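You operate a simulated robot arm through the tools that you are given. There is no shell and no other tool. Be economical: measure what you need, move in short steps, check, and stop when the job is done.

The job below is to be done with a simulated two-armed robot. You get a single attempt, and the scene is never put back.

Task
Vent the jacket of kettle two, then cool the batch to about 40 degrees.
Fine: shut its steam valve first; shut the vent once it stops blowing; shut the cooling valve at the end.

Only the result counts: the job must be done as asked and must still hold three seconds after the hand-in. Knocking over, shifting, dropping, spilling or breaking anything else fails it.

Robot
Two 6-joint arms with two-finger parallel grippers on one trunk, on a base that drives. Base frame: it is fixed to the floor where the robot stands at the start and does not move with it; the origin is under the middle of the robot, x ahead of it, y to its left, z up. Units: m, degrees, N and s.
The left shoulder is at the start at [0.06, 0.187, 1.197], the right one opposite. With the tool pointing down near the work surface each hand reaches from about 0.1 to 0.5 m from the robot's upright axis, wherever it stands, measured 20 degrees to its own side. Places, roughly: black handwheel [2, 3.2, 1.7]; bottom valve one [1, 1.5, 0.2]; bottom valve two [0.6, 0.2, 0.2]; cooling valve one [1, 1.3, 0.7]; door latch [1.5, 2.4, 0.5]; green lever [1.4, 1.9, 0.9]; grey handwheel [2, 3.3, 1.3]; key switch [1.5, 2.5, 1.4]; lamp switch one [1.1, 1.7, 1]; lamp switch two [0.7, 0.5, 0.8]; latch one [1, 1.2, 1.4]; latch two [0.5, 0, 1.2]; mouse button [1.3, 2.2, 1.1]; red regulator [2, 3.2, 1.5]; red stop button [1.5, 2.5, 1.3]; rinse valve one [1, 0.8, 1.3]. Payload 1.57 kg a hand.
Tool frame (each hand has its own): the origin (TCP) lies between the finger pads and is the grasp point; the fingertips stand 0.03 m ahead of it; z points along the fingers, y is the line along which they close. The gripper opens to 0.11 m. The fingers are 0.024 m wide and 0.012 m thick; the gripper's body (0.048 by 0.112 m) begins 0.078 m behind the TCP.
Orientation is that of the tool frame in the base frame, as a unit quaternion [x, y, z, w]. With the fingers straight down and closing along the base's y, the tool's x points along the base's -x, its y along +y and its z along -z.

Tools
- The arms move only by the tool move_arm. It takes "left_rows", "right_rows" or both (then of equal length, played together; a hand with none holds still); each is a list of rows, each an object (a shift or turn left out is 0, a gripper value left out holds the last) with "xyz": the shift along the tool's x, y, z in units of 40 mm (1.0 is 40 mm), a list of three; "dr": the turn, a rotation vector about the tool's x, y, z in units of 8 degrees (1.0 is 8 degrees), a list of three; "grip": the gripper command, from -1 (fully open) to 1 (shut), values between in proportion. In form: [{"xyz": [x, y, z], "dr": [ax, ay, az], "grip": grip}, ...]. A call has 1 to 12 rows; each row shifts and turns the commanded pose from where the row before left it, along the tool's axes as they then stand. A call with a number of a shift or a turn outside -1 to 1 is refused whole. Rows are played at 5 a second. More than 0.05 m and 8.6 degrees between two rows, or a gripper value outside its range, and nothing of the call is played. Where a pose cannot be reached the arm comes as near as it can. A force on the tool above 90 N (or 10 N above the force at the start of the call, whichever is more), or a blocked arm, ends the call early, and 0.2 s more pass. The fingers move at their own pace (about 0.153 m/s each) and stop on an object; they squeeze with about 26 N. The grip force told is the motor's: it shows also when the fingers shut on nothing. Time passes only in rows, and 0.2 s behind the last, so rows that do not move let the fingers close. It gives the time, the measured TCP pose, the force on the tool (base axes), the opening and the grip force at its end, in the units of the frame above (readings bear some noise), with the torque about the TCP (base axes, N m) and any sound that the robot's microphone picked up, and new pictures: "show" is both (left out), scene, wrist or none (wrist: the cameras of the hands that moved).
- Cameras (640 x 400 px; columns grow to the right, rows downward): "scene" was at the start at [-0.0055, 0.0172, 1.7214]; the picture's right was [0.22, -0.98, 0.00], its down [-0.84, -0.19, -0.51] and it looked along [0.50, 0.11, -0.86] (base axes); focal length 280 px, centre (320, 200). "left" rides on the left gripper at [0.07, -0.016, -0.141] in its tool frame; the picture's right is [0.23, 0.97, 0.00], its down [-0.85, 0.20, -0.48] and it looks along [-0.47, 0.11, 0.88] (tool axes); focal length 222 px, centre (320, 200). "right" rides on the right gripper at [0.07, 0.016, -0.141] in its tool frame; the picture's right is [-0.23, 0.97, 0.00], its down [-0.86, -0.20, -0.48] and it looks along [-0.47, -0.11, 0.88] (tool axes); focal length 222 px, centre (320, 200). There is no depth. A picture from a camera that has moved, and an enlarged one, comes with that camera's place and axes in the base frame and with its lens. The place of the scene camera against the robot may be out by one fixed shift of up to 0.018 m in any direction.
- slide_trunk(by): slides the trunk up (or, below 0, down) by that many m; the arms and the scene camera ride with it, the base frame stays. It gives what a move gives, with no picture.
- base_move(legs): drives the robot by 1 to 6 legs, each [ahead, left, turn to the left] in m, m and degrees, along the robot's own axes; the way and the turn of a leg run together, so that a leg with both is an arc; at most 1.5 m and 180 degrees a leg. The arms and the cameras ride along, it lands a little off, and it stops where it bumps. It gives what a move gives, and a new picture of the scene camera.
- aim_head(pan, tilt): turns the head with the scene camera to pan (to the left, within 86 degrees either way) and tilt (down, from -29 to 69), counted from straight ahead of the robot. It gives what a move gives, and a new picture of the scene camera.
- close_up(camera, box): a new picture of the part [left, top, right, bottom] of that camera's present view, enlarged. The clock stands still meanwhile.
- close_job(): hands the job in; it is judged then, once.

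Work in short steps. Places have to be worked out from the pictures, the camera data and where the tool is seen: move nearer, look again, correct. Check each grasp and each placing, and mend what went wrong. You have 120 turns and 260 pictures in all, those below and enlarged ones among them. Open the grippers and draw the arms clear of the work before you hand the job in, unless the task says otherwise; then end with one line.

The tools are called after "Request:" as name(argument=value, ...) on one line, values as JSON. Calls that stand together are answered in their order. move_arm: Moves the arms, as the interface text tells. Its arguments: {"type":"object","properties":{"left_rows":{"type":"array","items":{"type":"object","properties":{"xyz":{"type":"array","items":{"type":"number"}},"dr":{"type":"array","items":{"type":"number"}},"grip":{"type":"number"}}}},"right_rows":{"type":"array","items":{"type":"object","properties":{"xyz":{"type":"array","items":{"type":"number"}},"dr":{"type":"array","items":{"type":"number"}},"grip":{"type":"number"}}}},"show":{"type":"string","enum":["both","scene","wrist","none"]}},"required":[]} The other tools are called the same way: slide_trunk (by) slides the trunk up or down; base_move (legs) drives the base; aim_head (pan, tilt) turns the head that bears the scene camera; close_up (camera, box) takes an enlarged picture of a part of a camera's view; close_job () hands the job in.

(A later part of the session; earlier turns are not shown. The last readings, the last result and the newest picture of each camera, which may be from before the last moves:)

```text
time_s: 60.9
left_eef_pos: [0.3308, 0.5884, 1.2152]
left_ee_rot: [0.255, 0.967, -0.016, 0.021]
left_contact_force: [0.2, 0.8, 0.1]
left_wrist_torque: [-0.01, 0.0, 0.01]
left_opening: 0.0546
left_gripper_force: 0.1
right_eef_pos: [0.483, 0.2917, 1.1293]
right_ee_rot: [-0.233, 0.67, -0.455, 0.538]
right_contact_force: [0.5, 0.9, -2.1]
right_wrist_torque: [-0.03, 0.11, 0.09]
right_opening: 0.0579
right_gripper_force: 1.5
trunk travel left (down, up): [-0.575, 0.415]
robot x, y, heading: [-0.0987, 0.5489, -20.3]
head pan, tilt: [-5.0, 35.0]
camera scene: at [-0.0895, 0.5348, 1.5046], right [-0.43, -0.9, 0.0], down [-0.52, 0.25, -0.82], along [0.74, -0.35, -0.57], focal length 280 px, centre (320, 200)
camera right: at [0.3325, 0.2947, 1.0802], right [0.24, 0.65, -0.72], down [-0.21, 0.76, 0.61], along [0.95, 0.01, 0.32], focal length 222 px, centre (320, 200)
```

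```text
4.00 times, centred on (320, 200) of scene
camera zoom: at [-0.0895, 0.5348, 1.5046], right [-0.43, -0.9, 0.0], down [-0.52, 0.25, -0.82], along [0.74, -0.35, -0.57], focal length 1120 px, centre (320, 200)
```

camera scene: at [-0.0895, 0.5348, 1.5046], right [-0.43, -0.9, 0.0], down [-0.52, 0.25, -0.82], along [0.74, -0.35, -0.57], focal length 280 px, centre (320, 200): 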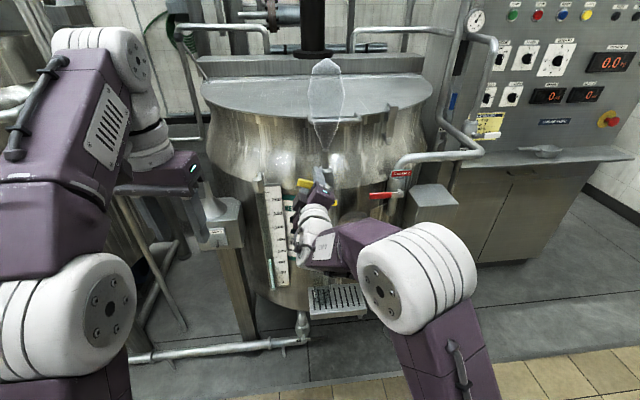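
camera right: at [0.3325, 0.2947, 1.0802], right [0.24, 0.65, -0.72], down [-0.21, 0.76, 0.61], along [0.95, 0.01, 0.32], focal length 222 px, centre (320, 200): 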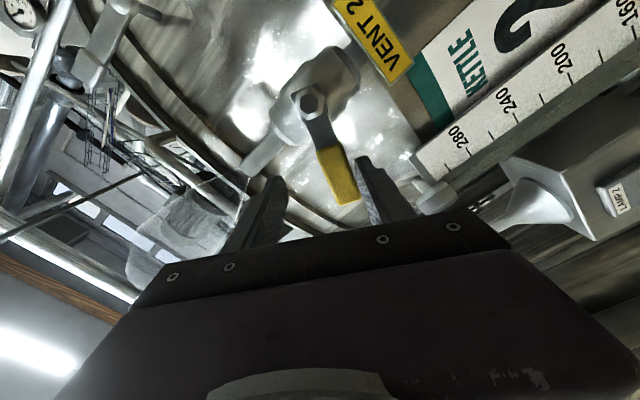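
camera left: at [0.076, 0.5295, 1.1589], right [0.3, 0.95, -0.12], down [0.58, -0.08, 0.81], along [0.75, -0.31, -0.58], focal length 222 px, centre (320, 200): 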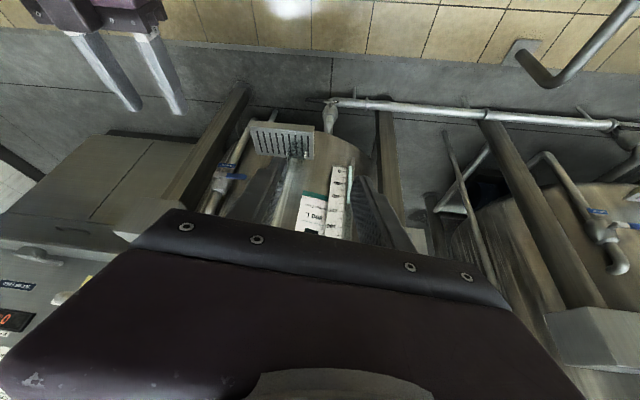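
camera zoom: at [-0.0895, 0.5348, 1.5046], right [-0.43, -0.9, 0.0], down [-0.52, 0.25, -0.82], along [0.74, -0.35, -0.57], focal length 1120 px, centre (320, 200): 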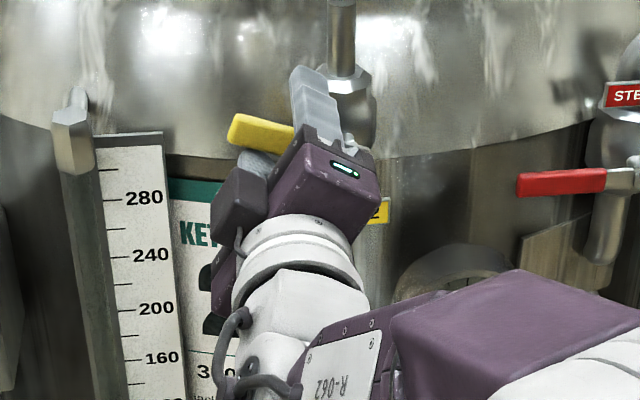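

Vapour already plumes out. I continue opening fully.

Request:
move_arm(right_rows=[{"xyz": [-0.02, -0.26, 0], "dr": [0, 0, 1]}, {"xyz": [0.0, -0.26, 0], "dr": [0, 0, 1]}, {"xyz": [0.0, -0.26, 0], "dr": [0, 0, 1]}, {"xyz": [0.0, -0.26, 0], "dr": [0, 0, 1]}, {"xyz": [0.0, -0.26, 0], "dr": [0, 0, 1]}, {"xyz": [0.0, -0.26, 0], "dr": [0, 0, 1]}])

Request:
close_up(camera="scene", box=[240, 150, 400, 250])

```text
time_s: 62.3
left_eef_pos: [0.3313, 0.5891, 1.2151]
left_ee_rot: [0.255, 0.967, -0.015, 0.021]
left_contact_force: [0.0, -1.4, -0.6]
left_wrist_torque: [0.02, -0.01, -0.01]
left_opening: 0.055
left_gripper_force: 0.0
right_eef_pos: [0.4659, 0.2499, 1.1683]
right_ee_rot: [0.06, 0.706, -0.198, 0.677]
right_contact_force: [1.3, 1.8, 0.0]
right_wrist_torque: [-0.02, -0.02, 0.03]
right_opening: 0.0565
right_gripper_force: 1.1
trunk travel left (down, up): [-0.575, 0.415]
robot x, y, heading: [-0.1019, 0.5492, -20.5]
head pan, tilt: [-5.0, 35.0]
camera scene: at [-0.0901, 0.5351, 1.5046], right [-0.43, -0.9, 0.0], down [-0.52, 0.25, -0.82], along [0.74, -0.35, -0.57], focal length 280 px, centre (320, 200)
camera right: at [0.3347, 0.3034, 1.0978], right [0.36, 0.93, 0.03], down [-0.45, 0.15, 0.88], along [0.82, -0.33, 0.47], focal length 222 px, centre (320, 200)
```

scene: 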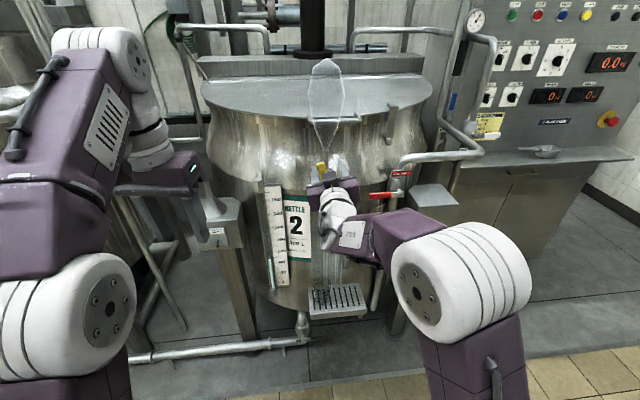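
right: 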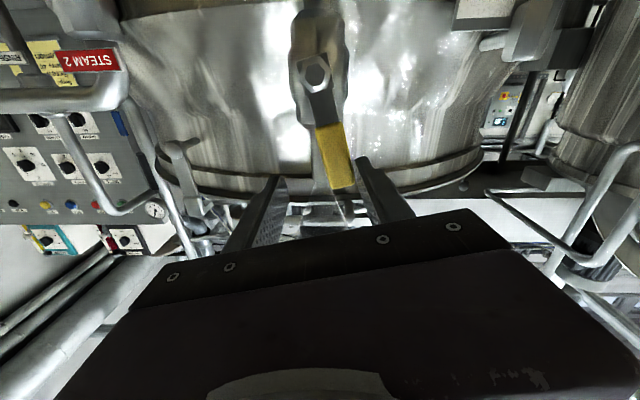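

```text
4.00 times, centred on (320, 200) of scene
camera zoom: at [-0.0901, 0.5351, 1.5046], right [-0.43, -0.9, 0.0], down [-0.52, 0.25, -0.82], along [0.74, -0.35, -0.57], focal length 1120 px, centre (320, 200)
```

zoom: 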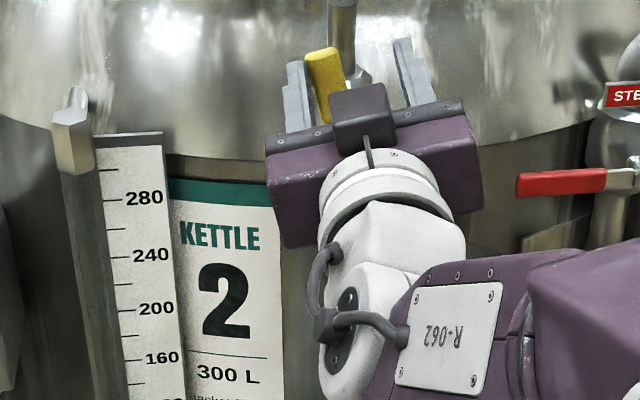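

Lever ~75° up; a little more.

Request:
move_arm(right_rows=[{"xyz": [0.0, -0.26, 0], "dr": [0, 0, 1]}, {"xyz": [0.0, -0.26, 0]}, {"xyz": [0.0, -0.26, 0]}, {}], show="scene")

Request:
close_up(camera="scene", box=[240, 50, 400, 250])

```text
time_s: 63.3
left_eef_pos: [0.3312, 0.5934, 1.2145]
left_ee_rot: [0.254, 0.967, -0.017, 0.022]
left_contact_force: [-0.7, 0.5, 0.2]
left_wrist_torque: [0.0, 0.0, -0.03]
left_opening: 0.0547
left_gripper_force: 0.1
right_eef_pos: [0.4567, 0.2275, 1.172]
right_ee_rot: [0.106, 0.702, -0.15, 0.688]
right_contact_force: [3.2, 18.1, -3.3]
right_wrist_torque: [0.21, 0.11, 0.68]
right_opening: 0.0714
right_gripper_force: 9.9
trunk travel left (down, up): [-0.575, 0.415]
robot x, y, heading: [-0.0984, 0.5472, -20.5]
head pan, tilt: [-5.0, 35.0]
camera scene: at [-0.0888, 0.5401, 1.5046], right [-0.43, -0.9, 0.0], down [-0.52, 0.24, -0.82], along [0.74, -0.35, -0.57], focal length 280 px, centre (320, 200)
```

scene: 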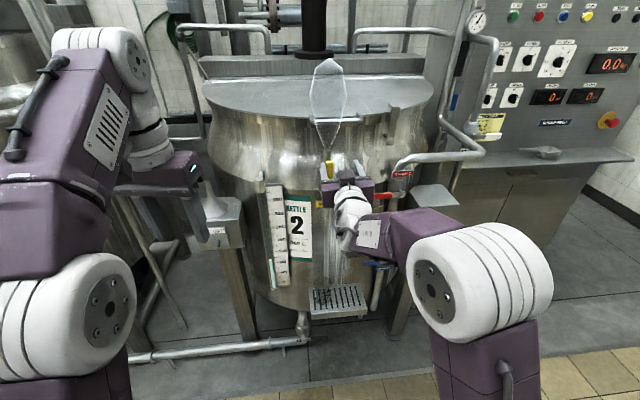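

```text
2.00 times, centred on (320, 150) of scene
camera zoom: at [-0.0888, 0.5401, 1.5046], right [-0.43, -0.9, 0.0], down [-0.52, 0.24, -0.82], along [0.74, -0.35, -0.57], focal length 560 px, centre (320, 300)
```

zoom: 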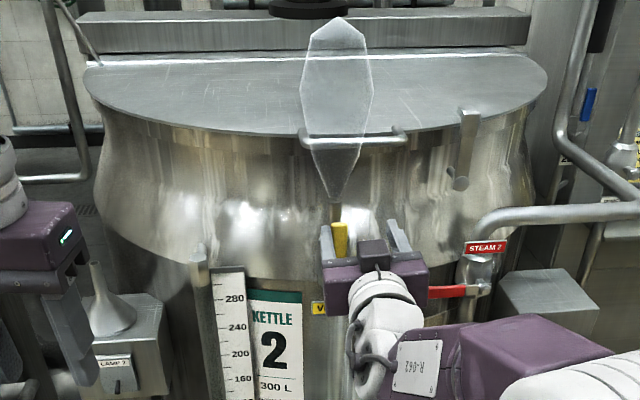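

Fully open at its stop (18 N). I ease off, keep straddling, and wait for the plume to die.

Request:
move_arm(right_rows=[{"xyz": [0.0, 0.5, 0]}, {}, {}, {}, {}, {}, {}, {}, {}, {}, {}, {}], show="scene")

Request:
move_arm(right_rows=[{}, {}, {}, {}, {}, {}, {}, {}, {}, {}, {}, {}], show="scene")

```text
time_s: 65.9
left_eef_pos: [0.3308, 0.5885, 1.2153]
left_ee_rot: [0.254, 0.967, -0.016, 0.022]
left_contact_force: [0.3, 0.0, 0.6]
left_wrist_torque: [0.01, -0.01, 0.02]
left_opening: 0.0552
left_gripper_force: 0.1
right_eef_pos: [0.4619, 0.2407, 1.1702]
right_ee_rot: [0.108, 0.701, -0.15, 0.688]
right_contact_force: [-0.3, 0.2, -0.5]
right_wrist_torque: [-0.02, -0.03, -0.03]
right_opening: 0.0552
right_gripper_force: 0.0
trunk travel left (down, up): [-0.575, 0.415]
robot x, y, heading: [-0.1012, 0.5543, -20.3]
head pan, tilt: [-5.0, 35.0]
camera scene: at [-0.0903, 0.5349, 1.5046], right [-0.43, -0.9, 0.0], down [-0.52, 0.25, -0.82], along [0.74, -0.35, -0.57], focal length 280 px, centre (320, 200)
```

scene: 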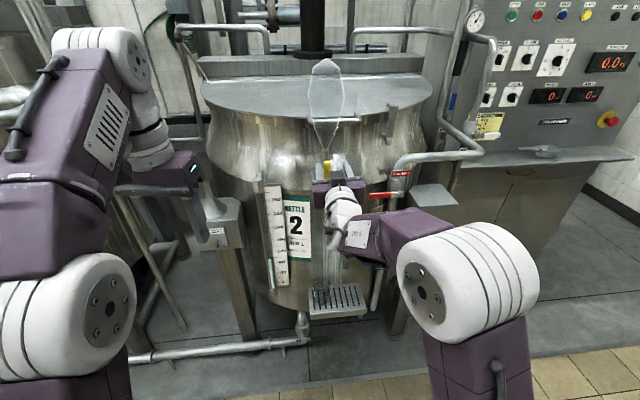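

```text
time_s: 68.5
left_eef_pos: [0.3288, 0.5883, 1.2166]
left_ee_rot: [0.255, 0.967, -0.015, 0.021]
left_contact_force: [1.1, -0.6, 0.3]
left_wrist_torque: [0.04, 0.02, 0.01]
left_opening: 0.0549
left_gripper_force: 0.0
right_eef_pos: [0.4623, 0.2396, 1.171]
right_ee_rot: [0.108, 0.701, -0.15, 0.688]
right_contact_force: [0.8, -0.2, 0.3]
right_wrist_torque: [-0.03, 0.01, -0.04]
right_opening: 0.0549
right_gripper_force: 0.1
trunk travel left (down, up): [-0.575, 0.415]
robot x, y, heading: [-0.1013, 0.5482, -20.3]
head pan, tilt: [-5.0, 35.0]
camera scene: at [-0.0903, 0.5349, 1.5046], right [-0.43, -0.9, 0.0], down [-0.52, 0.25, -0.82], along [0.74, -0.35, -0.57], focal length 280 px, centre (320, 200)
```

scene: 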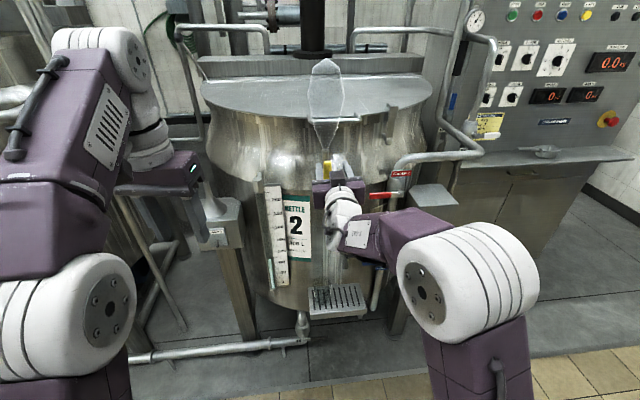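

Still blowing; keep waiting.

Request:
move_arm(right_rows=[{}, {}, {}, {}, {}, {}, {}, {}, {}, {}, {}, {}], show="none")

Request:
move_arm(right_rows=[{}, {}, {}, {}, {}, {}, {}, {}, {}, {}, {}, {}], show="none")

Request:
move_arm(right_rows=[{}, {}, {}, {}, {}, {}, {}, {}, {}, {}, {}, {}], show="scene")

Request:
close_up(camera="scene", box=[240, 50, 400, 250])

```text
time_s: 71.1
left_eef_pos: [0.3296, 0.5883, 1.2149]
left_ee_rot: [0.254, 0.967, -0.015, 0.022]
left_contact_force: [-0.1, -0.5, 0.4]
left_wrist_torque: [0.0, 0.05, -0.02]
left_opening: 0.055
left_gripper_force: 0.0
right_eef_pos: [0.4624, 0.2412, 1.1701]
right_ee_rot: [0.108, 0.701, -0.151, 0.688]
right_contact_force: [-0.6, 0.8, 1.0]
right_wrist_torque: [-0.01, 0.03, -0.01]
right_opening: 0.055
right_gripper_force: 0.1
trunk travel left (down, up): [-0.575, 0.415]
robot x, y, heading: [-0.1026, 0.5503, -20.3]
head pan, tilt: [-5.0, 35.0]
```

```text
time_s: 73.7
left_eef_pos: [0.3309, 0.5897, 1.2151]
left_ee_rot: [0.255, 0.967, -0.015, 0.021]
left_contact_force: [-0.6, 0.3, -0.2]
left_wrist_torque: [-0.01, -0.01, -0.03]
left_opening: 0.0547
left_gripper_force: 0.1
right_eef_pos: [0.4618, 0.2401, 1.171]
right_ee_rot: [0.109, 0.701, -0.151, 0.688]
right_contact_force: [-0.5, -0.1, 0.5]
right_wrist_torque: [0.03, 0.04, 0.03]
right_opening: 0.0552
right_gripper_force: 0.0
trunk travel left (down, up): [-0.575, 0.415]
robot x, y, heading: [-0.1024, 0.5503, -20.4]
head pan, tilt: [-5.0, 35.0]
```

```text
time_s: 76.3
left_eef_pos: [0.3307, 0.5885, 1.215]
left_ee_rot: [0.255, 0.967, -0.016, 0.022]
left_contact_force: [0.7, 0.2, -0.3]
left_wrist_torque: [-0.04, -0.03, 0.0]
left_opening: 0.0551
left_gripper_force: 0.1
right_eef_pos: [0.4623, 0.2401, 1.1696]
right_ee_rot: [0.109, 0.701, -0.151, 0.688]
right_contact_force: [-0.2, -0.6, 0.1]
right_wrist_torque: [0.0, 0.0, -0.01]
right_opening: 0.0551
right_gripper_force: 0.0
trunk travel left (down, up): [-0.575, 0.415]
robot x, y, heading: [-0.1002, 0.5501, -20.4]
head pan, tilt: [-5.0, 35.0]
camera scene: at [-0.0903, 0.5349, 1.5046], right [-0.43, -0.9, 0.0], down [-0.52, 0.25, -0.82], along [0.74, -0.35, -0.57], focal length 280 px, centre (320, 200)
```

scene: 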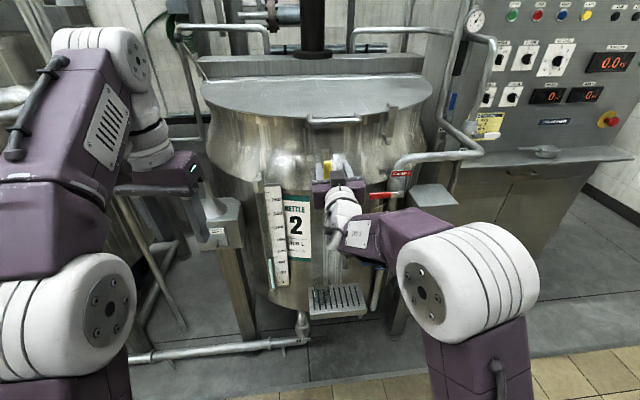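

```text
2.00 times, centred on (320, 150) of scene
camera zoom: at [-0.0903, 0.5349, 1.5046], right [-0.43, -0.9, 0.0], down [-0.52, 0.25, -0.82], along [0.74, -0.35, -0.57], focal length 560 px, centre (320, 300)
```

zoom: 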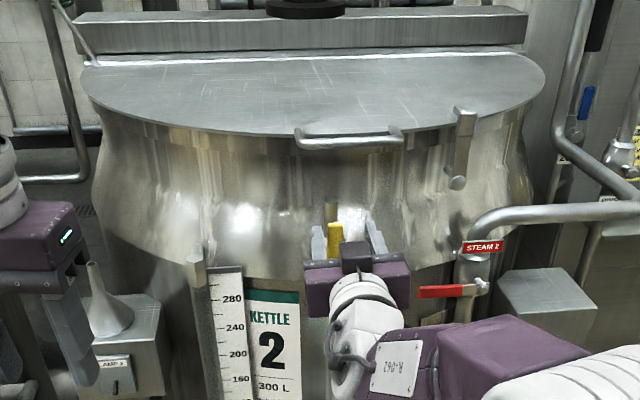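

Plume gone. I wait one more beat (in the same call), then swing the lever back down to the left.

Request:
move_arm(right_rows=[{}, {}, {}, {}, {}, {"xyz": [0.02, 0.25, 0], "dr": [0, 0, -1]}, {"xyz": [0.02, 0.25, 0], "dr": [0, 0, -1]}, {"xyz": [0.02, 0.25, 0], "dr": [0, 0, -1]}, {"xyz": [0.02, 0.25, 0], "dr": [0, 0, -1]}, {"xyz": [0.02, 0.25, 0], "dr": [0, 0, -1]}, {"xyz": [0.02, 0.25, 0], "dr": [0, 0, -1]}, {"xyz": [0.02, 0.25, 0], "dr": [0, 0, -1]}])

Request:
close_up(camera="scene", box=[240, 150, 400, 250])

```text
time_s: 78.9
left_eef_pos: [0.3297, 0.5884, 1.2152]
left_ee_rot: [0.255, 0.967, -0.015, 0.021]
left_contact_force: [0.0, -0.8, -0.5]
left_wrist_torque: [0.02, -0.04, 0.0]
left_opening: 0.055
left_gripper_force: 0.0
right_eef_pos: [0.4811, 0.2931, 1.1351]
right_ee_rot: [-0.235, 0.67, -0.457, 0.536]
right_contact_force: [-0.3, -0.5, 1.3]
right_wrist_torque: [0.01, 0.01, -0.02]
right_opening: 0.056
right_gripper_force: 0.2
trunk travel left (down, up): [-0.575, 0.415]
robot x, y, heading: [-0.1037, 0.5486, -20.2]
head pan, tilt: [-5.0, 35.0]
camera scene: at [-0.0906, 0.5349, 1.5046], right [-0.43, -0.9, 0.0], down [-0.52, 0.25, -0.82], along [0.74, -0.35, -0.57], focal length 280 px, centre (320, 200)
camera right: at [0.3319, 0.2952, 1.0857], right [0.24, 0.64, -0.73], down [-0.21, 0.77, 0.61], along [0.95, 0.01, 0.32], focal length 222 px, centre (320, 200)
```

scene: 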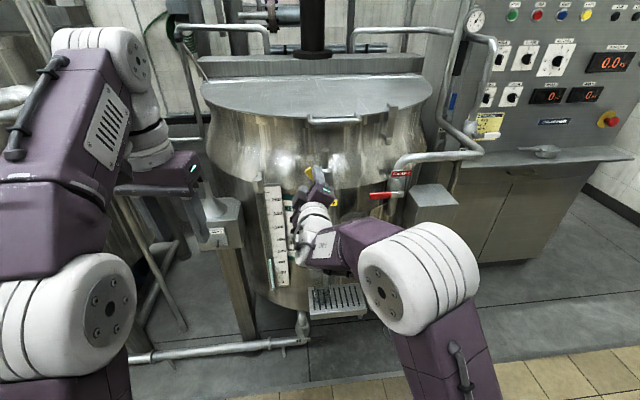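
right: 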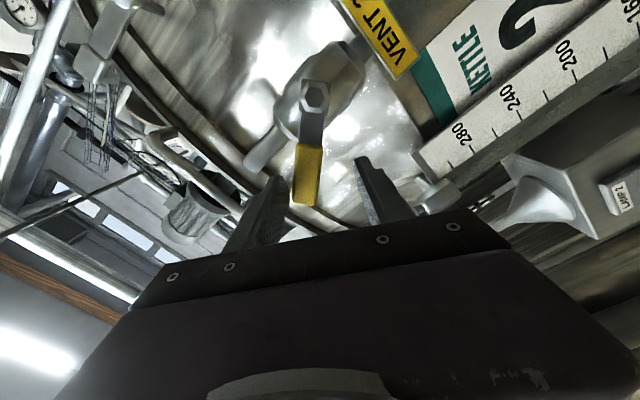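

```text
4.00 times, centred on (320, 200) of scene
camera zoom: at [-0.0906, 0.5349, 1.5046], right [-0.43, -0.9, 0.0], down [-0.52, 0.25, -0.82], along [0.74, -0.35, -0.57], focal length 1120 px, centre (320, 200)
```

zoom: 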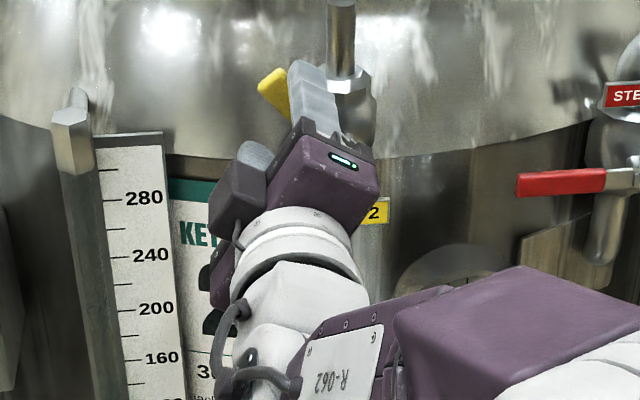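

Continue to the stop.

Request:
move_arm(right_rows=[{"xyz": [0.02, 0.25, 0], "dr": [0, 0, -1]}, {"xyz": [0.02, 0.25, 0], "dr": [0, 0, -1]}, {"xyz": [0.02, 0.25, 0], "dr": [0, 0, -1]}, {"xyz": [0.02, 0.25, 0], "dr": [0, 0, -1]}, {"xyz": [0, 0.25, 0], "dr": [0, 0, 0]}, {"xyz": [0, 0.25, 0], "dr": [0, 0, 0]}, {"xyz": [0, 0.15, 0], "dr": [0, 0, 0]}])

Request:
close_up(camera="scene", box=[240, 150, 400, 250])

```text
time_s: 80.5
left_eef_pos: [0.3294, 0.5887, 1.2155]
left_ee_rot: [0.254, 0.967, -0.016, 0.021]
left_contact_force: [-0.1, 0.0, 0.4]
left_wrist_torque: [0.0, 0.03, 0.01]
left_opening: 0.0549
left_gripper_force: 0.1
right_eef_pos: [0.4849, 0.3016, 1.0739]
right_ee_rot: [0.407, -0.579, 0.588, -0.392]
right_contact_force: [4.6, 0.4, 12.4]
right_wrist_torque: [0.03, -0.22, 0.01]
right_opening: 0.0655
right_gripper_force: 6.1
trunk travel left (down, up): [-0.575, 0.415]
robot x, y, heading: [-0.0998, 0.5496, -20.4]
head pan, tilt: [-5.0, 35.0]
camera scene: at [-0.091, 0.536, 1.5048], right [-0.43, -0.9, 0.0], down [-0.52, 0.25, -0.82], along [0.74, -0.35, -0.57], focal length 280 px, centre (320, 200)
camera right: at [0.3283, 0.288, 1.0584], right [0.07, 0.19, -0.98], down [-0.14, 0.97, 0.18], along [0.99, 0.12, 0.1], focal length 222 px, centre (320, 200)
```

scene: 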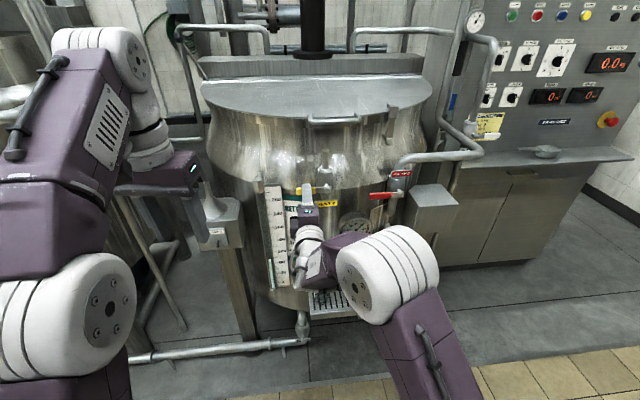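
right: 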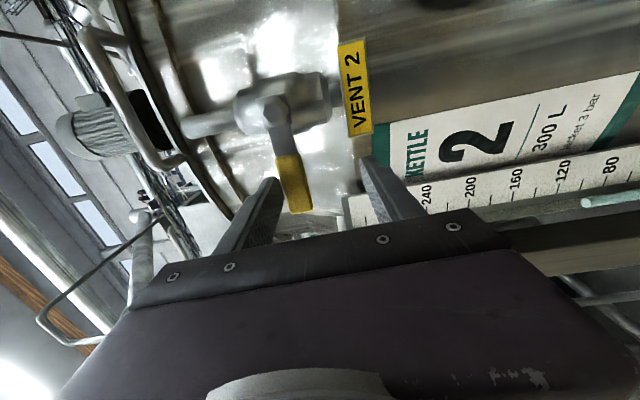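

```text
4.00 times, centred on (320, 200) of scene
camera zoom: at [-0.091, 0.536, 1.5048], right [-0.43, -0.9, 0.0], down [-0.52, 0.25, -0.82], along [0.74, -0.35, -0.57], focal length 1120 px, centre (320, 200)
```

zoom: 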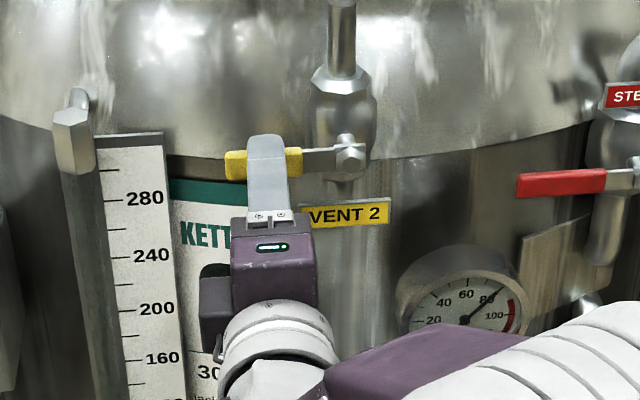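

Vent shut at its stop. Ease off and withdraw, then back off and look at the cooling valve.

Request:
move_arm(right_rows=[{"xyz": [0, -0.5, 0]}, {"xyz": [0, 0, -0.8]}, {"xyz": [0, 0, -0.8]}, {"xyz": [0, 0, -0.8]}], show="none")

Request:
base_move(legs=[[-0.14, 0, 0], [0, -0.25, 0]])

Request:
slide_trunk(by=-0.33)

Request:
aim_head(pan=0, tilt=30)

Request:
close_up(camera="right", box=[160, 0, 560, 250])

```text
time_s: 81.5
left_eef_pos: [0.3291, 0.5886, 1.2151]
left_ee_rot: [0.254, 0.967, -0.015, 0.022]
left_contact_force: [0.3, -0.4, -0.9]
left_wrist_torque: [0.0, 0.03, 0.01]
left_opening: 0.0551
left_gripper_force: 0.0
right_eef_pos: [0.3957, 0.3351, 1.0929]
right_ee_rot: [0.409, -0.58, 0.587, -0.39]
right_contact_force: [0.2, 0.0, 0.3]
right_wrist_torque: [-0.02, 0.03, 0.01]
right_opening: 0.055
right_gripper_force: 0.0
trunk travel left (down, up): [-0.575, 0.415]
robot x, y, heading: [-0.1066, 0.5467, -20.2]
head pan, tilt: [-5.0, 35.0]
```

```text
time_s: 84.2
left_eef_pos: [0.112, 0.4069, 1.2151]
left_ee_rot: [0.253, 0.967, -0.015, 0.022]
left_contact_force: [-0.9, 0.0, 0.1]
left_wrist_torque: [0.02, -0.01, -0.03]
left_opening: 0.0551
left_gripper_force: 0.1
right_eef_pos: [0.1792, 0.1527, 1.0917]
right_ee_rot: [0.41, -0.58, 0.586, -0.391]
right_contact_force: [-0.1, 0.9, 0.4]
right_wrist_torque: [0.0, 0.02, 0.02]
right_opening: 0.0552
right_gripper_force: 0.0
trunk travel left (down, up): [-0.575, 0.415]
robot x, y, heading: [-0.3189, 0.3693, -20.1]
head pan, tilt: [-5.0, 35.0]
camera scene: at [-0.3084, 0.351, 1.5046], right [-0.43, -0.9, 0.0], down [-0.52, 0.24, -0.82], along [0.74, -0.35, -0.57], focal length 280 px, centre (320, 200)
```

scene: 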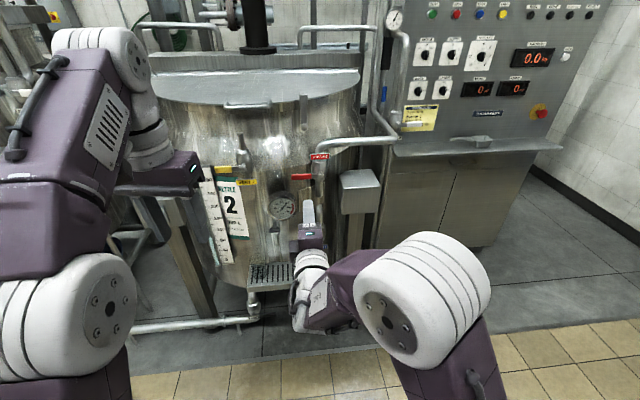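

```text
time_s: 87.5
left_eef_pos: [0.1124, 0.4063, 0.8846]
left_ee_rot: [0.253, 0.967, -0.015, 0.022]
left_contact_force: [-0.1, 0.4, -0.8]
left_wrist_torque: [0.0, -0.02, -0.01]
left_opening: 0.055
left_gripper_force: 0.0
right_eef_pos: [0.1794, 0.1537, 0.7624]
right_ee_rot: [0.41, -0.579, 0.586, -0.392]
right_contact_force: [0.6, -0.4, -0.5]
right_wrist_torque: [0.01, -0.03, 0.01]
right_opening: 0.0548
right_gripper_force: 0.1
trunk travel left (down, up): [-0.245, 0.745]
robot x, y, heading: [-0.3179, 0.3646, -20.1]
head pan, tilt: [-5.0, 35.0]
```

```text
time_s: 88.1
left_eef_pos: [0.1128, 0.4063, 0.8854]
left_ee_rot: [0.253, 0.967, -0.015, 0.022]
left_contact_force: [0.5, -0.4, -0.4]
left_wrist_torque: [-0.02, -0.01, -0.01]
left_opening: 0.0551
left_gripper_force: 0.1
right_eef_pos: [0.1789, 0.1531, 0.7615]
right_ee_rot: [0.41, -0.579, 0.586, -0.392]
right_contact_force: [0.2, 0.3, 0.0]
right_wrist_torque: [-0.03, 0.03, 0.03]
right_opening: 0.0549
right_gripper_force: 0.1
trunk travel left (down, up): [-0.245, 0.745]
robot x, y, heading: [-0.3219, 0.3656, -19.8]
head pan, tilt: [0.0, 30.0]
camera scene: at [-0.3034, 0.3574, 1.1824], right [-0.35, -0.94, 0.0], down [-0.47, 0.17, -0.87], along [0.81, -0.3, -0.5], focal length 280 px, centre (320, 200)
```

scene: 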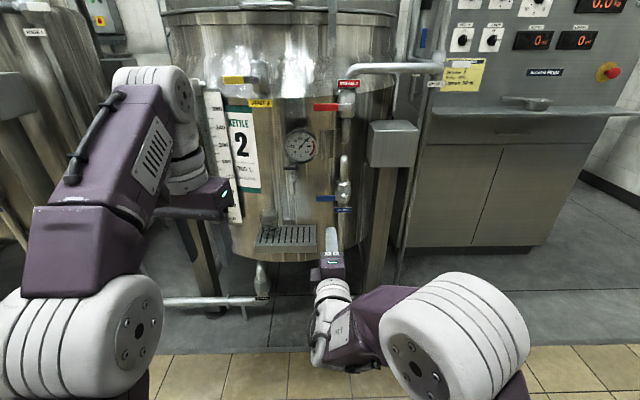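

```text
1.60 times, centred on (360, 125) of right
camera zoom: at [0.0223, 0.1382, 0.7481], right [0.07, 0.19, -0.98], down [-0.14, 0.97, 0.18], along [0.99, 0.12, 0.09], focal length 355 px, centre (256, 320)
```

zoom: 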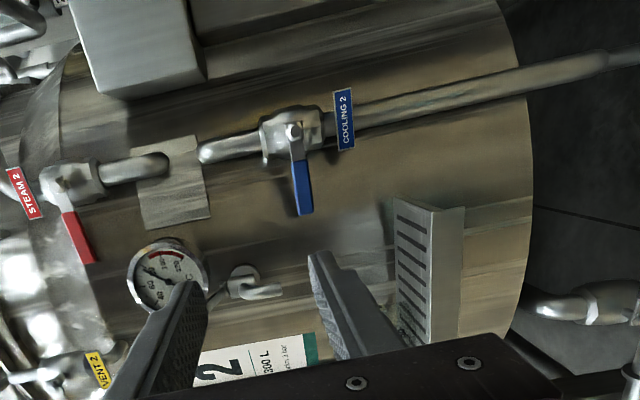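

Blue handle triangulates to [0.478,0.047,0.703] (both cameras agree): 317 mm ahead, level left/right, 58 mm down. Lower trunk 60 mm and drive ahead 0.18 m.

Request:
slide_trunk(by=-0.06)

Request:
base_move(legs=[[0.18, 0, 0]])

Request:
close_up(camera="right", box=[160, 0, 560, 250])

```text
time_s: 89.1
left_eef_pos: [0.1122, 0.4055, 0.8252]
left_ee_rot: [0.254, 0.967, -0.015, 0.022]
left_contact_force: [0.3, 0.3, -0.2]
left_wrist_torque: [0.0, 0.01, -0.02]
left_opening: 0.0549
left_gripper_force: 0.0
right_eef_pos: [0.1791, 0.1529, 0.7023]
right_ee_rot: [0.41, -0.579, 0.585, -0.392]
right_contact_force: [-0.1, -0.2, 0.0]
right_wrist_torque: [0.02, 0.02, 0.0]
right_opening: 0.055
right_gripper_force: 0.1
trunk travel left (down, up): [-0.185, 0.805]
robot x, y, heading: [-0.3184, 0.3669, -20.4]
head pan, tilt: [0.0, 30.0]
```

```text
time_s: 90.6
left_eef_pos: [0.2785, 0.346, 0.8254]
left_ee_rot: [0.253, 0.967, -0.016, 0.022]
left_contact_force: [1.0, -0.2, 0.9]
left_wrist_torque: [-0.05, 0.02, 0.0]
left_opening: 0.0551
left_gripper_force: 0.1
right_eef_pos: [0.3453, 0.0937, 0.7008]
right_ee_rot: [0.41, -0.579, 0.585, -0.393]
right_contact_force: [-0.5, 0.6, 0.7]
right_wrist_torque: [-0.01, -0.02, 0.02]
right_opening: 0.0551
right_gripper_force: 0.1
trunk travel left (down, up): [-0.185, 0.805]
robot x, y, heading: [-0.1578, 0.3029, -20.2]
head pan, tilt: [0.0, 30.0]
camera scene: at [-0.1369, 0.2964, 1.1224], right [-0.34, -0.94, 0.0], down [-0.47, 0.17, -0.87], along [0.81, -0.3, -0.5], focal length 280 px, centre (320, 200)
```

scene: 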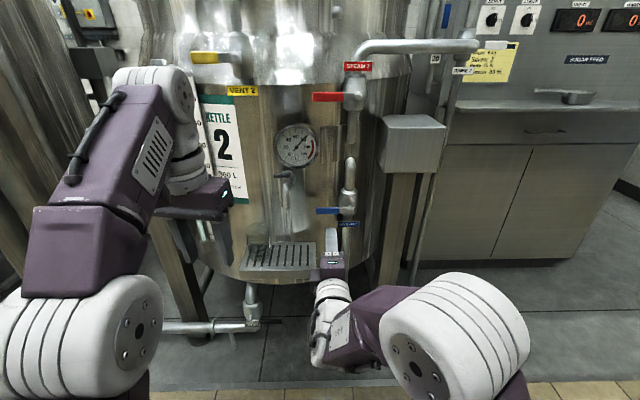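

```text
1.60 times, centred on (360, 125) of right
camera zoom: at [0.189, 0.0779, 0.6879], right [0.06, 0.19, -0.98], down [-0.14, 0.97, 0.18], along [0.99, 0.13, 0.09], focal length 355 px, centre (256, 320)
```

zoom: 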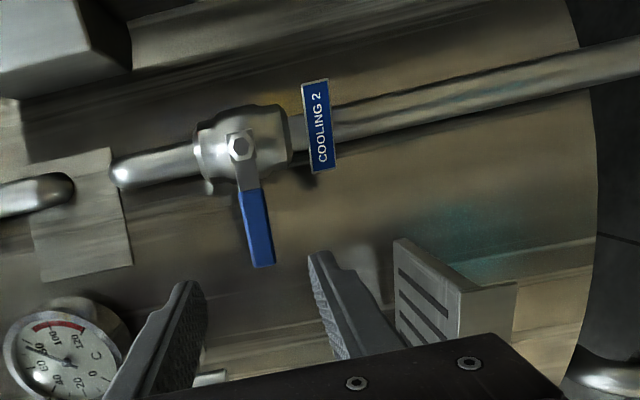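

Aligned; handle 141 mm ahead. Advance 85 mm and check.

Request:
move_arm(right_rows=[{"xyz": [-0.1, 0, 0.7]}, {"xyz": [0, 0, 0.7]}, {"xyz": [0, 0, 0.7]}])

Request:
close_up(camera="scene", box=[240, 190, 400, 290])

```text
time_s: 91.4
left_eef_pos: [0.278, 0.3466, 0.8248]
left_ee_rot: [0.252, 0.967, -0.016, 0.021]
left_contact_force: [0.0, 0.6, -0.5]
left_wrist_torque: [0.03, 0.04, 0.01]
left_opening: 0.0551
left_gripper_force: 0.2
right_eef_pos: [0.4256, 0.0665, 0.7013]
right_ee_rot: [0.41, -0.579, 0.585, -0.393]
right_contact_force: [-0.4, -0.8, 0.4]
right_wrist_torque: [0.02, 0.0, 0.02]
right_opening: 0.0551
right_gripper_force: 0.2
trunk travel left (down, up): [-0.185, 0.805]
robot x, y, heading: [-0.1556, 0.3046, -20.0]
head pan, tilt: [0.0, 30.0]
camera scene: at [-0.1372, 0.2965, 1.1224], right [-0.34, -0.94, 0.0], down [-0.47, 0.17, -0.87], along [0.81, -0.3, -0.5], focal length 280 px, centre (320, 200)
camera right: at [0.2696, 0.0506, 0.6878], right [0.06, 0.19, -0.98], down [-0.14, 0.97, 0.18], along [0.99, 0.13, 0.09], focal length 222 px, centre (320, 200)
```

scene: 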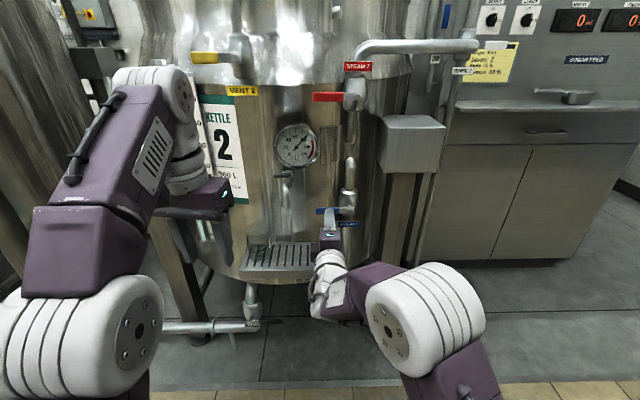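
right: 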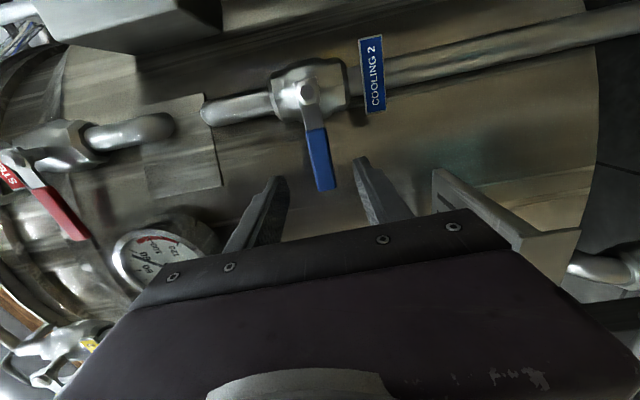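

```text
4.00 times, centred on (320, 240) of scene
camera zoom: at [-0.1372, 0.2965, 1.1224], right [-0.34, -0.94, 0.0], down [-0.47, 0.17, -0.87], along [0.81, -0.3, -0.5], focal length 1120 px, centre (320, 40)
```

zoom: 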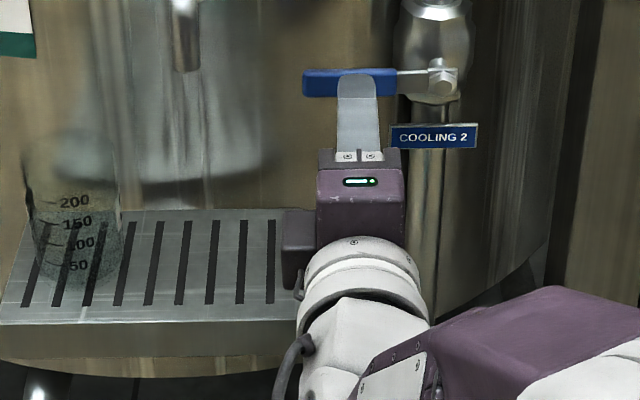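

Good. Advance 44 mm and swing the lever up.

Request:
move_arm(right_rows=[{"xyz": [0, 0, 0.55]}, {"xyz": [0, 0, 0.55]}, {"xyz": [0.0, -0.245, 0], "dr": [0, 0, 1]}, {"xyz": [0.0, -0.25, 0], "dr": [0, 0, 1]}, {"xyz": [0.0, -0.25, 0], "dr": [0, 0, 1]}, {"xyz": [0.0, -0.25, 0], "dr": [0, 0, 1]}, {"xyz": [0.0, -0.25, 0], "dr": [0, 0, 1]}, {"xyz": [0.0, -0.25, 0], "dr": [0, 0, 1]}], show="scene")

Request:
close_up(camera="scene", box=[260, 110, 420, 270])

```text
time_s: 93.2
left_eef_pos: [0.2784, 0.3458, 0.8249]
left_ee_rot: [0.253, 0.967, -0.016, 0.021]
left_contact_force: [0.2, 0.0, -0.4]
left_wrist_torque: [0.0, 0.03, 0.03]
left_opening: 0.0549
left_gripper_force: 0.1
right_eef_pos: [0.4605, 0.0335, 0.7556]
right_ee_rot: [-0.138, 0.696, -0.374, 0.597]
right_contact_force: [0.6, -0.2, 0.1]
right_wrist_torque: [0.04, -0.02, -0.02]
right_opening: 0.0553
right_gripper_force: 0.0
trunk travel left (down, up): [-0.185, 0.805]
robot x, y, heading: [-0.1532, 0.3002, -19.9]
head pan, tilt: [0.0, 30.0]
camera scene: at [-0.1374, 0.2965, 1.1224], right [-0.34, -0.94, 0.0], down [-0.47, 0.17, -0.87], along [0.81, -0.3, -0.5], focal length 280 px, centre (320, 200)
```

scene: 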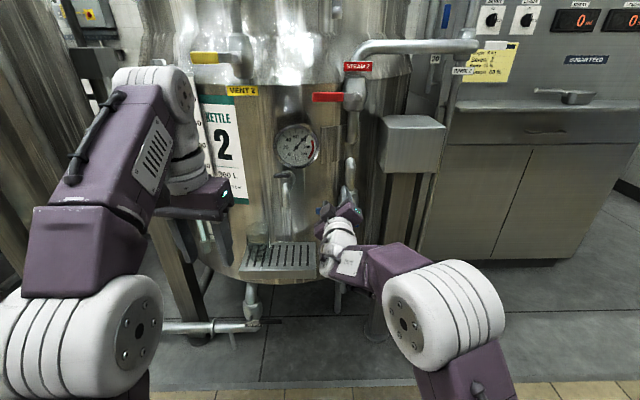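

```text
2.50 times, centred on (340, 190) of scene
camera zoom: at [-0.1374, 0.2965, 1.1224], right [-0.34, -0.94, 0.0], down [-0.47, 0.17, -0.87], along [0.81, -0.3, -0.5], focal length 700 px, centre (270, 225)
```

zoom: 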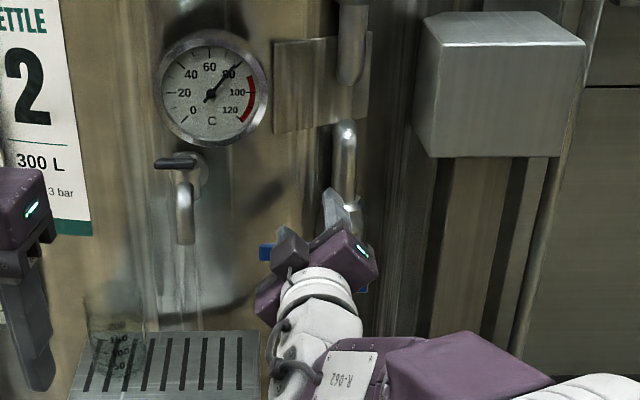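

The blue handle seems not to have moved. Check the wrist view.

Request:
close_up(camera="right", box=[160, 0, 480, 200])

Request:
close_up(camera="scene", box=[310, 180, 374, 220])

```text
2.00 times, centred on (320, 100) of right
camera zoom: at [0.3156, 0.0508, 0.6947], right [0.3, 0.81, -0.5], down [-0.29, 0.58, 0.76], along [0.91, -0.09, 0.41], focal length 444 px, centre (320, 400)
```

zoom: 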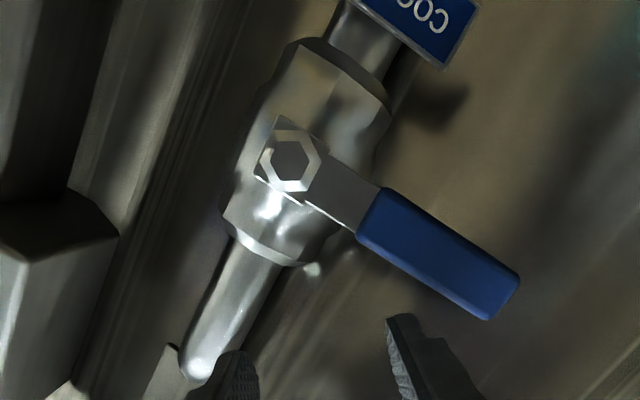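

```text
10.00 times, centred on (342, 200) of scene
camera zoom: at [-0.1374, 0.2965, 1.1224], right [-0.34, -0.94, 0.0], down [-0.47, 0.17, -0.87], along [0.81, -0.3, -0.5], focal length 2799 px, centre (100, 200)
```

zoom: 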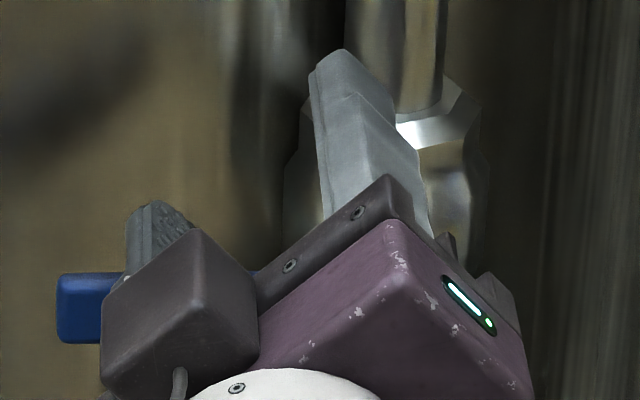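

The fingers passed in front: combining the wrist rays, the handle is deeper at ≈[0.51,0.040,0.700]. I reverse the arc, then advance 31 mm more.

Request:
move_arm(right_rows=[{"xyz": [0.0, 0.25, 0], "dr": [0, 0, -1]}, {"xyz": [0.0, 0.25, 0], "dr": [0, 0, -1]}, {"xyz": [0.0, 0.25, 0], "dr": [0, 0, -1]}, {"xyz": [0.0, 0.25, 0], "dr": [0, 0, -1]}, {"xyz": [0.0, 0.25, 0], "dr": [0, 0, -1]}, {"xyz": [0.0, 0.245, 0], "dr": [0, 0, -1]}, {}], show="wrist")

```text
time_s: 94.8
left_eef_pos: [0.2778, 0.3463, 0.8253]
left_ee_rot: [0.253, 0.967, -0.015, 0.022]
left_contact_force: [0.2, -0.9, 0.0]
left_wrist_torque: [-0.01, -0.02, 0.0]
left_opening: 0.0549
left_gripper_force: 0.1
right_eef_pos: [0.4698, 0.0598, 0.7041]
right_ee_rot: [0.411, -0.578, 0.586, -0.392]
right_contact_force: [-0.4, 0.7, -0.2]
right_wrist_torque: [0.0, -0.01, -0.01]
right_opening: 0.0552
right_gripper_force: 0.1
trunk travel left (down, up): [-0.185, 0.805]
robot x, y, heading: [-0.1516, 0.3047, -19.9]
head pan, tilt: [0.0, 30.0]
camera right: at [0.3126, 0.0436, 0.6904], right [0.06, 0.19, -0.98], down [-0.14, 0.97, 0.18], along [0.99, 0.13, 0.09], focal length 222 px, centre (320, 200)
```

right: 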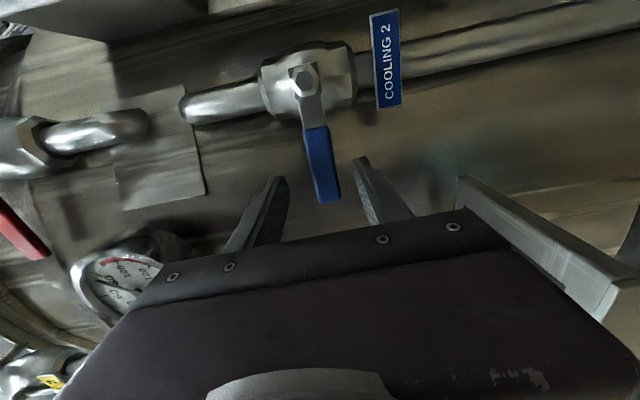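

Confirmed handle ~44 mm ahead. Advance 33 mm and turn up.

Request:
move_arm(right_rows=[{"xyz": [0, 0.05, 0.42]}, {"xyz": [0, 0, 0.4]}, {"xyz": [0.0, -0.245, 0], "dr": [0, 0, 1]}, {"xyz": [0.0, -0.25, 0], "dr": [0, 0, 1]}, {"xyz": [0.0, -0.25, 0], "dr": [0, 0, 1]}, {"xyz": [0.0, -0.25, 0], "dr": [0, 0, 1]}])

Request:
close_up(camera="scene", box=[260, 110, 420, 270])

```text
time_s: 96.2
left_eef_pos: [0.2772, 0.3474, 0.8258]
left_ee_rot: [0.253, 0.967, -0.015, 0.022]
left_contact_force: [-0.2, -0.3, -0.4]
left_wrist_torque: [0.04, 0.01, -0.03]
left_opening: 0.0551
left_gripper_force: 0.1
right_eef_pos: [0.4983, 0.0406, 0.7385]
right_ee_rot: [-0.235, 0.67, -0.453, 0.539]
right_contact_force: [-0.6, 0.6, -3.9]
right_wrist_torque: [-0.09, 0.08, 0.03]
right_opening: 0.0584
right_gripper_force: 1.6
trunk travel left (down, up): [-0.185, 0.805]
robot x, y, heading: [-0.1553, 0.3064, -20.1]
head pan, tilt: [0.0, 30.0]
camera scene: at [-0.1368, 0.2963, 1.1223], right [-0.34, -0.94, 0.0], down [-0.47, 0.17, -0.87], along [0.81, -0.3, -0.5], focal length 280 px, centre (320, 200)
camera right: at [0.3479, 0.0424, 0.6907], right [0.24, 0.65, -0.72], down [-0.22, 0.76, 0.61], along [0.95, 0.01, 0.32], focal length 222 px, centre (320, 200)
```

scene: 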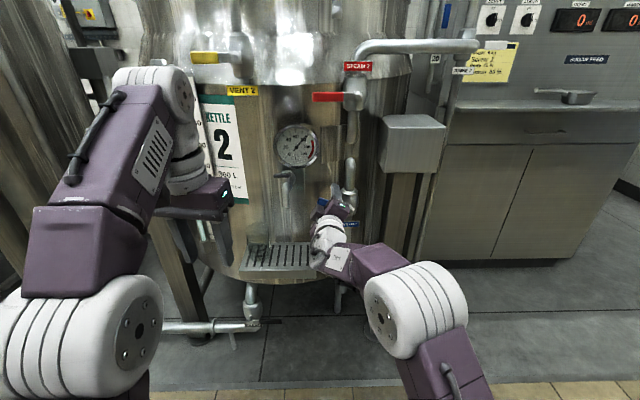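
right: 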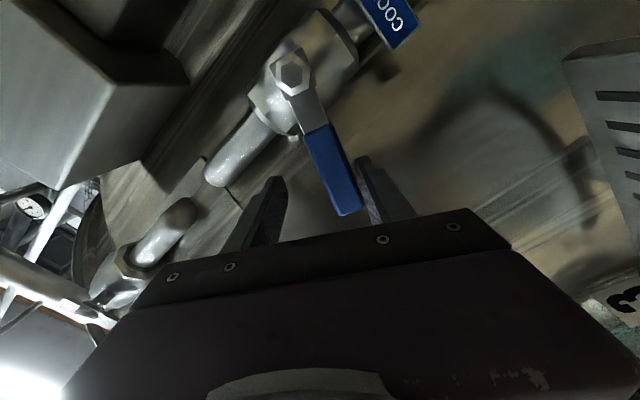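

```text
2.50 times, centred on (340, 190) of scene
camera zoom: at [-0.1368, 0.2963, 1.1223], right [-0.34, -0.94, 0.0], down [-0.47, 0.17, -0.87], along [0.81, -0.3, -0.5], focal length 700 px, centre (270, 225)
```

zoom: 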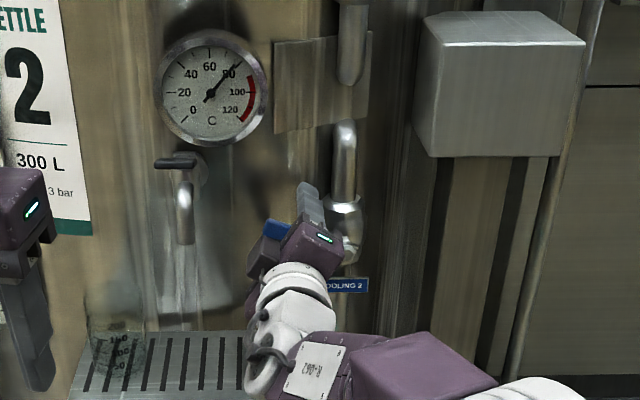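

It moves now. Continue opening.

Request:
move_arm(right_rows=[{"xyz": [0.0, -0.27, 0], "dr": [0, 0, 1]}, {"xyz": [0.0, -0.27, 0], "dr": [0, 0, 1]}, {"xyz": [0.0, -0.27, 0], "dr": [0, 0, 1]}, {"xyz": [0.0, -0.26, 0], "dr": [0, 0, 1]}, {"xyz": [0.0, -0.26, 0], "dr": [0, 0, 1]}, {"xyz": [0.0, -0.26, 0], "dr": [0, 0, 1]}], show="scene")

Request:
close_up(camera="scene", box=[260, 110, 420, 270])

```text
time_s: 97.6
left_eef_pos: [0.2778, 0.3463, 0.8256]
left_ee_rot: [0.252, 0.967, -0.016, 0.021]
left_contact_force: [0.0, -0.8, 0.3]
left_wrist_torque: [0.02, -0.01, -0.02]
left_opening: 0.0548
left_gripper_force: 0.0
right_eef_pos: [0.4813, -0.0039, 0.7787]
right_ee_rot: [0.058, 0.707, -0.195, 0.677]
right_contact_force: [1.7, 2.5, -1.2]
right_wrist_torque: [-0.05, 0.07, 0.0]
right_opening: 0.0575
right_gripper_force: 1.3
trunk travel left (down, up): [-0.185, 0.805]
robot x, y, heading: [-0.1512, 0.305, -20.0]
head pan, tilt: [0.0, 30.0]
camera scene: at [-0.1368, 0.2968, 1.1224], right [-0.34, -0.94, 0.0], down [-0.47, 0.17, -0.87], along [0.81, -0.3, -0.5], focal length 280 px, centre (320, 200)
```

scene: 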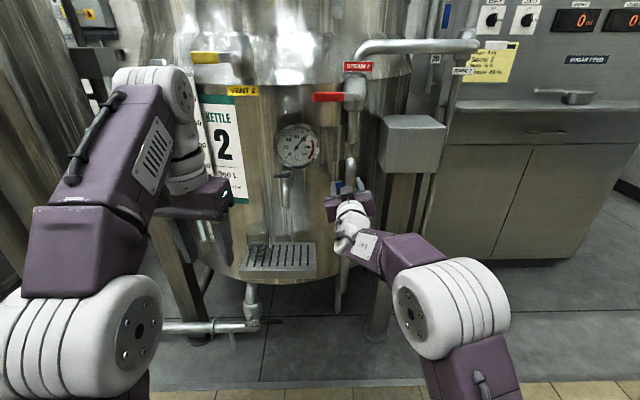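

```text
2.50 times, centred on (340, 190) of scene
camera zoom: at [-0.1368, 0.2968, 1.1224], right [-0.34, -0.94, 0.0], down [-0.47, 0.17, -0.87], along [0.81, -0.3, -0.5], focal length 700 px, centre (270, 225)
```

zoom: 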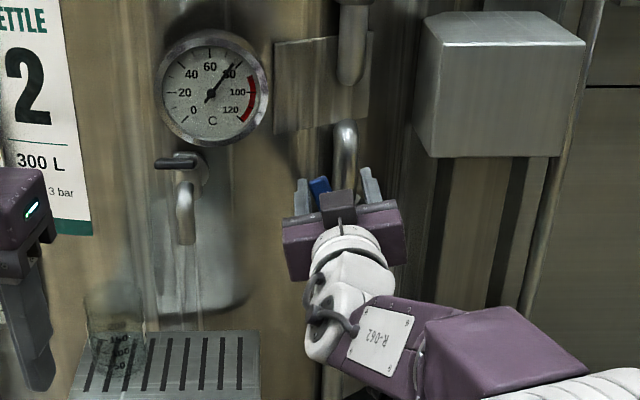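

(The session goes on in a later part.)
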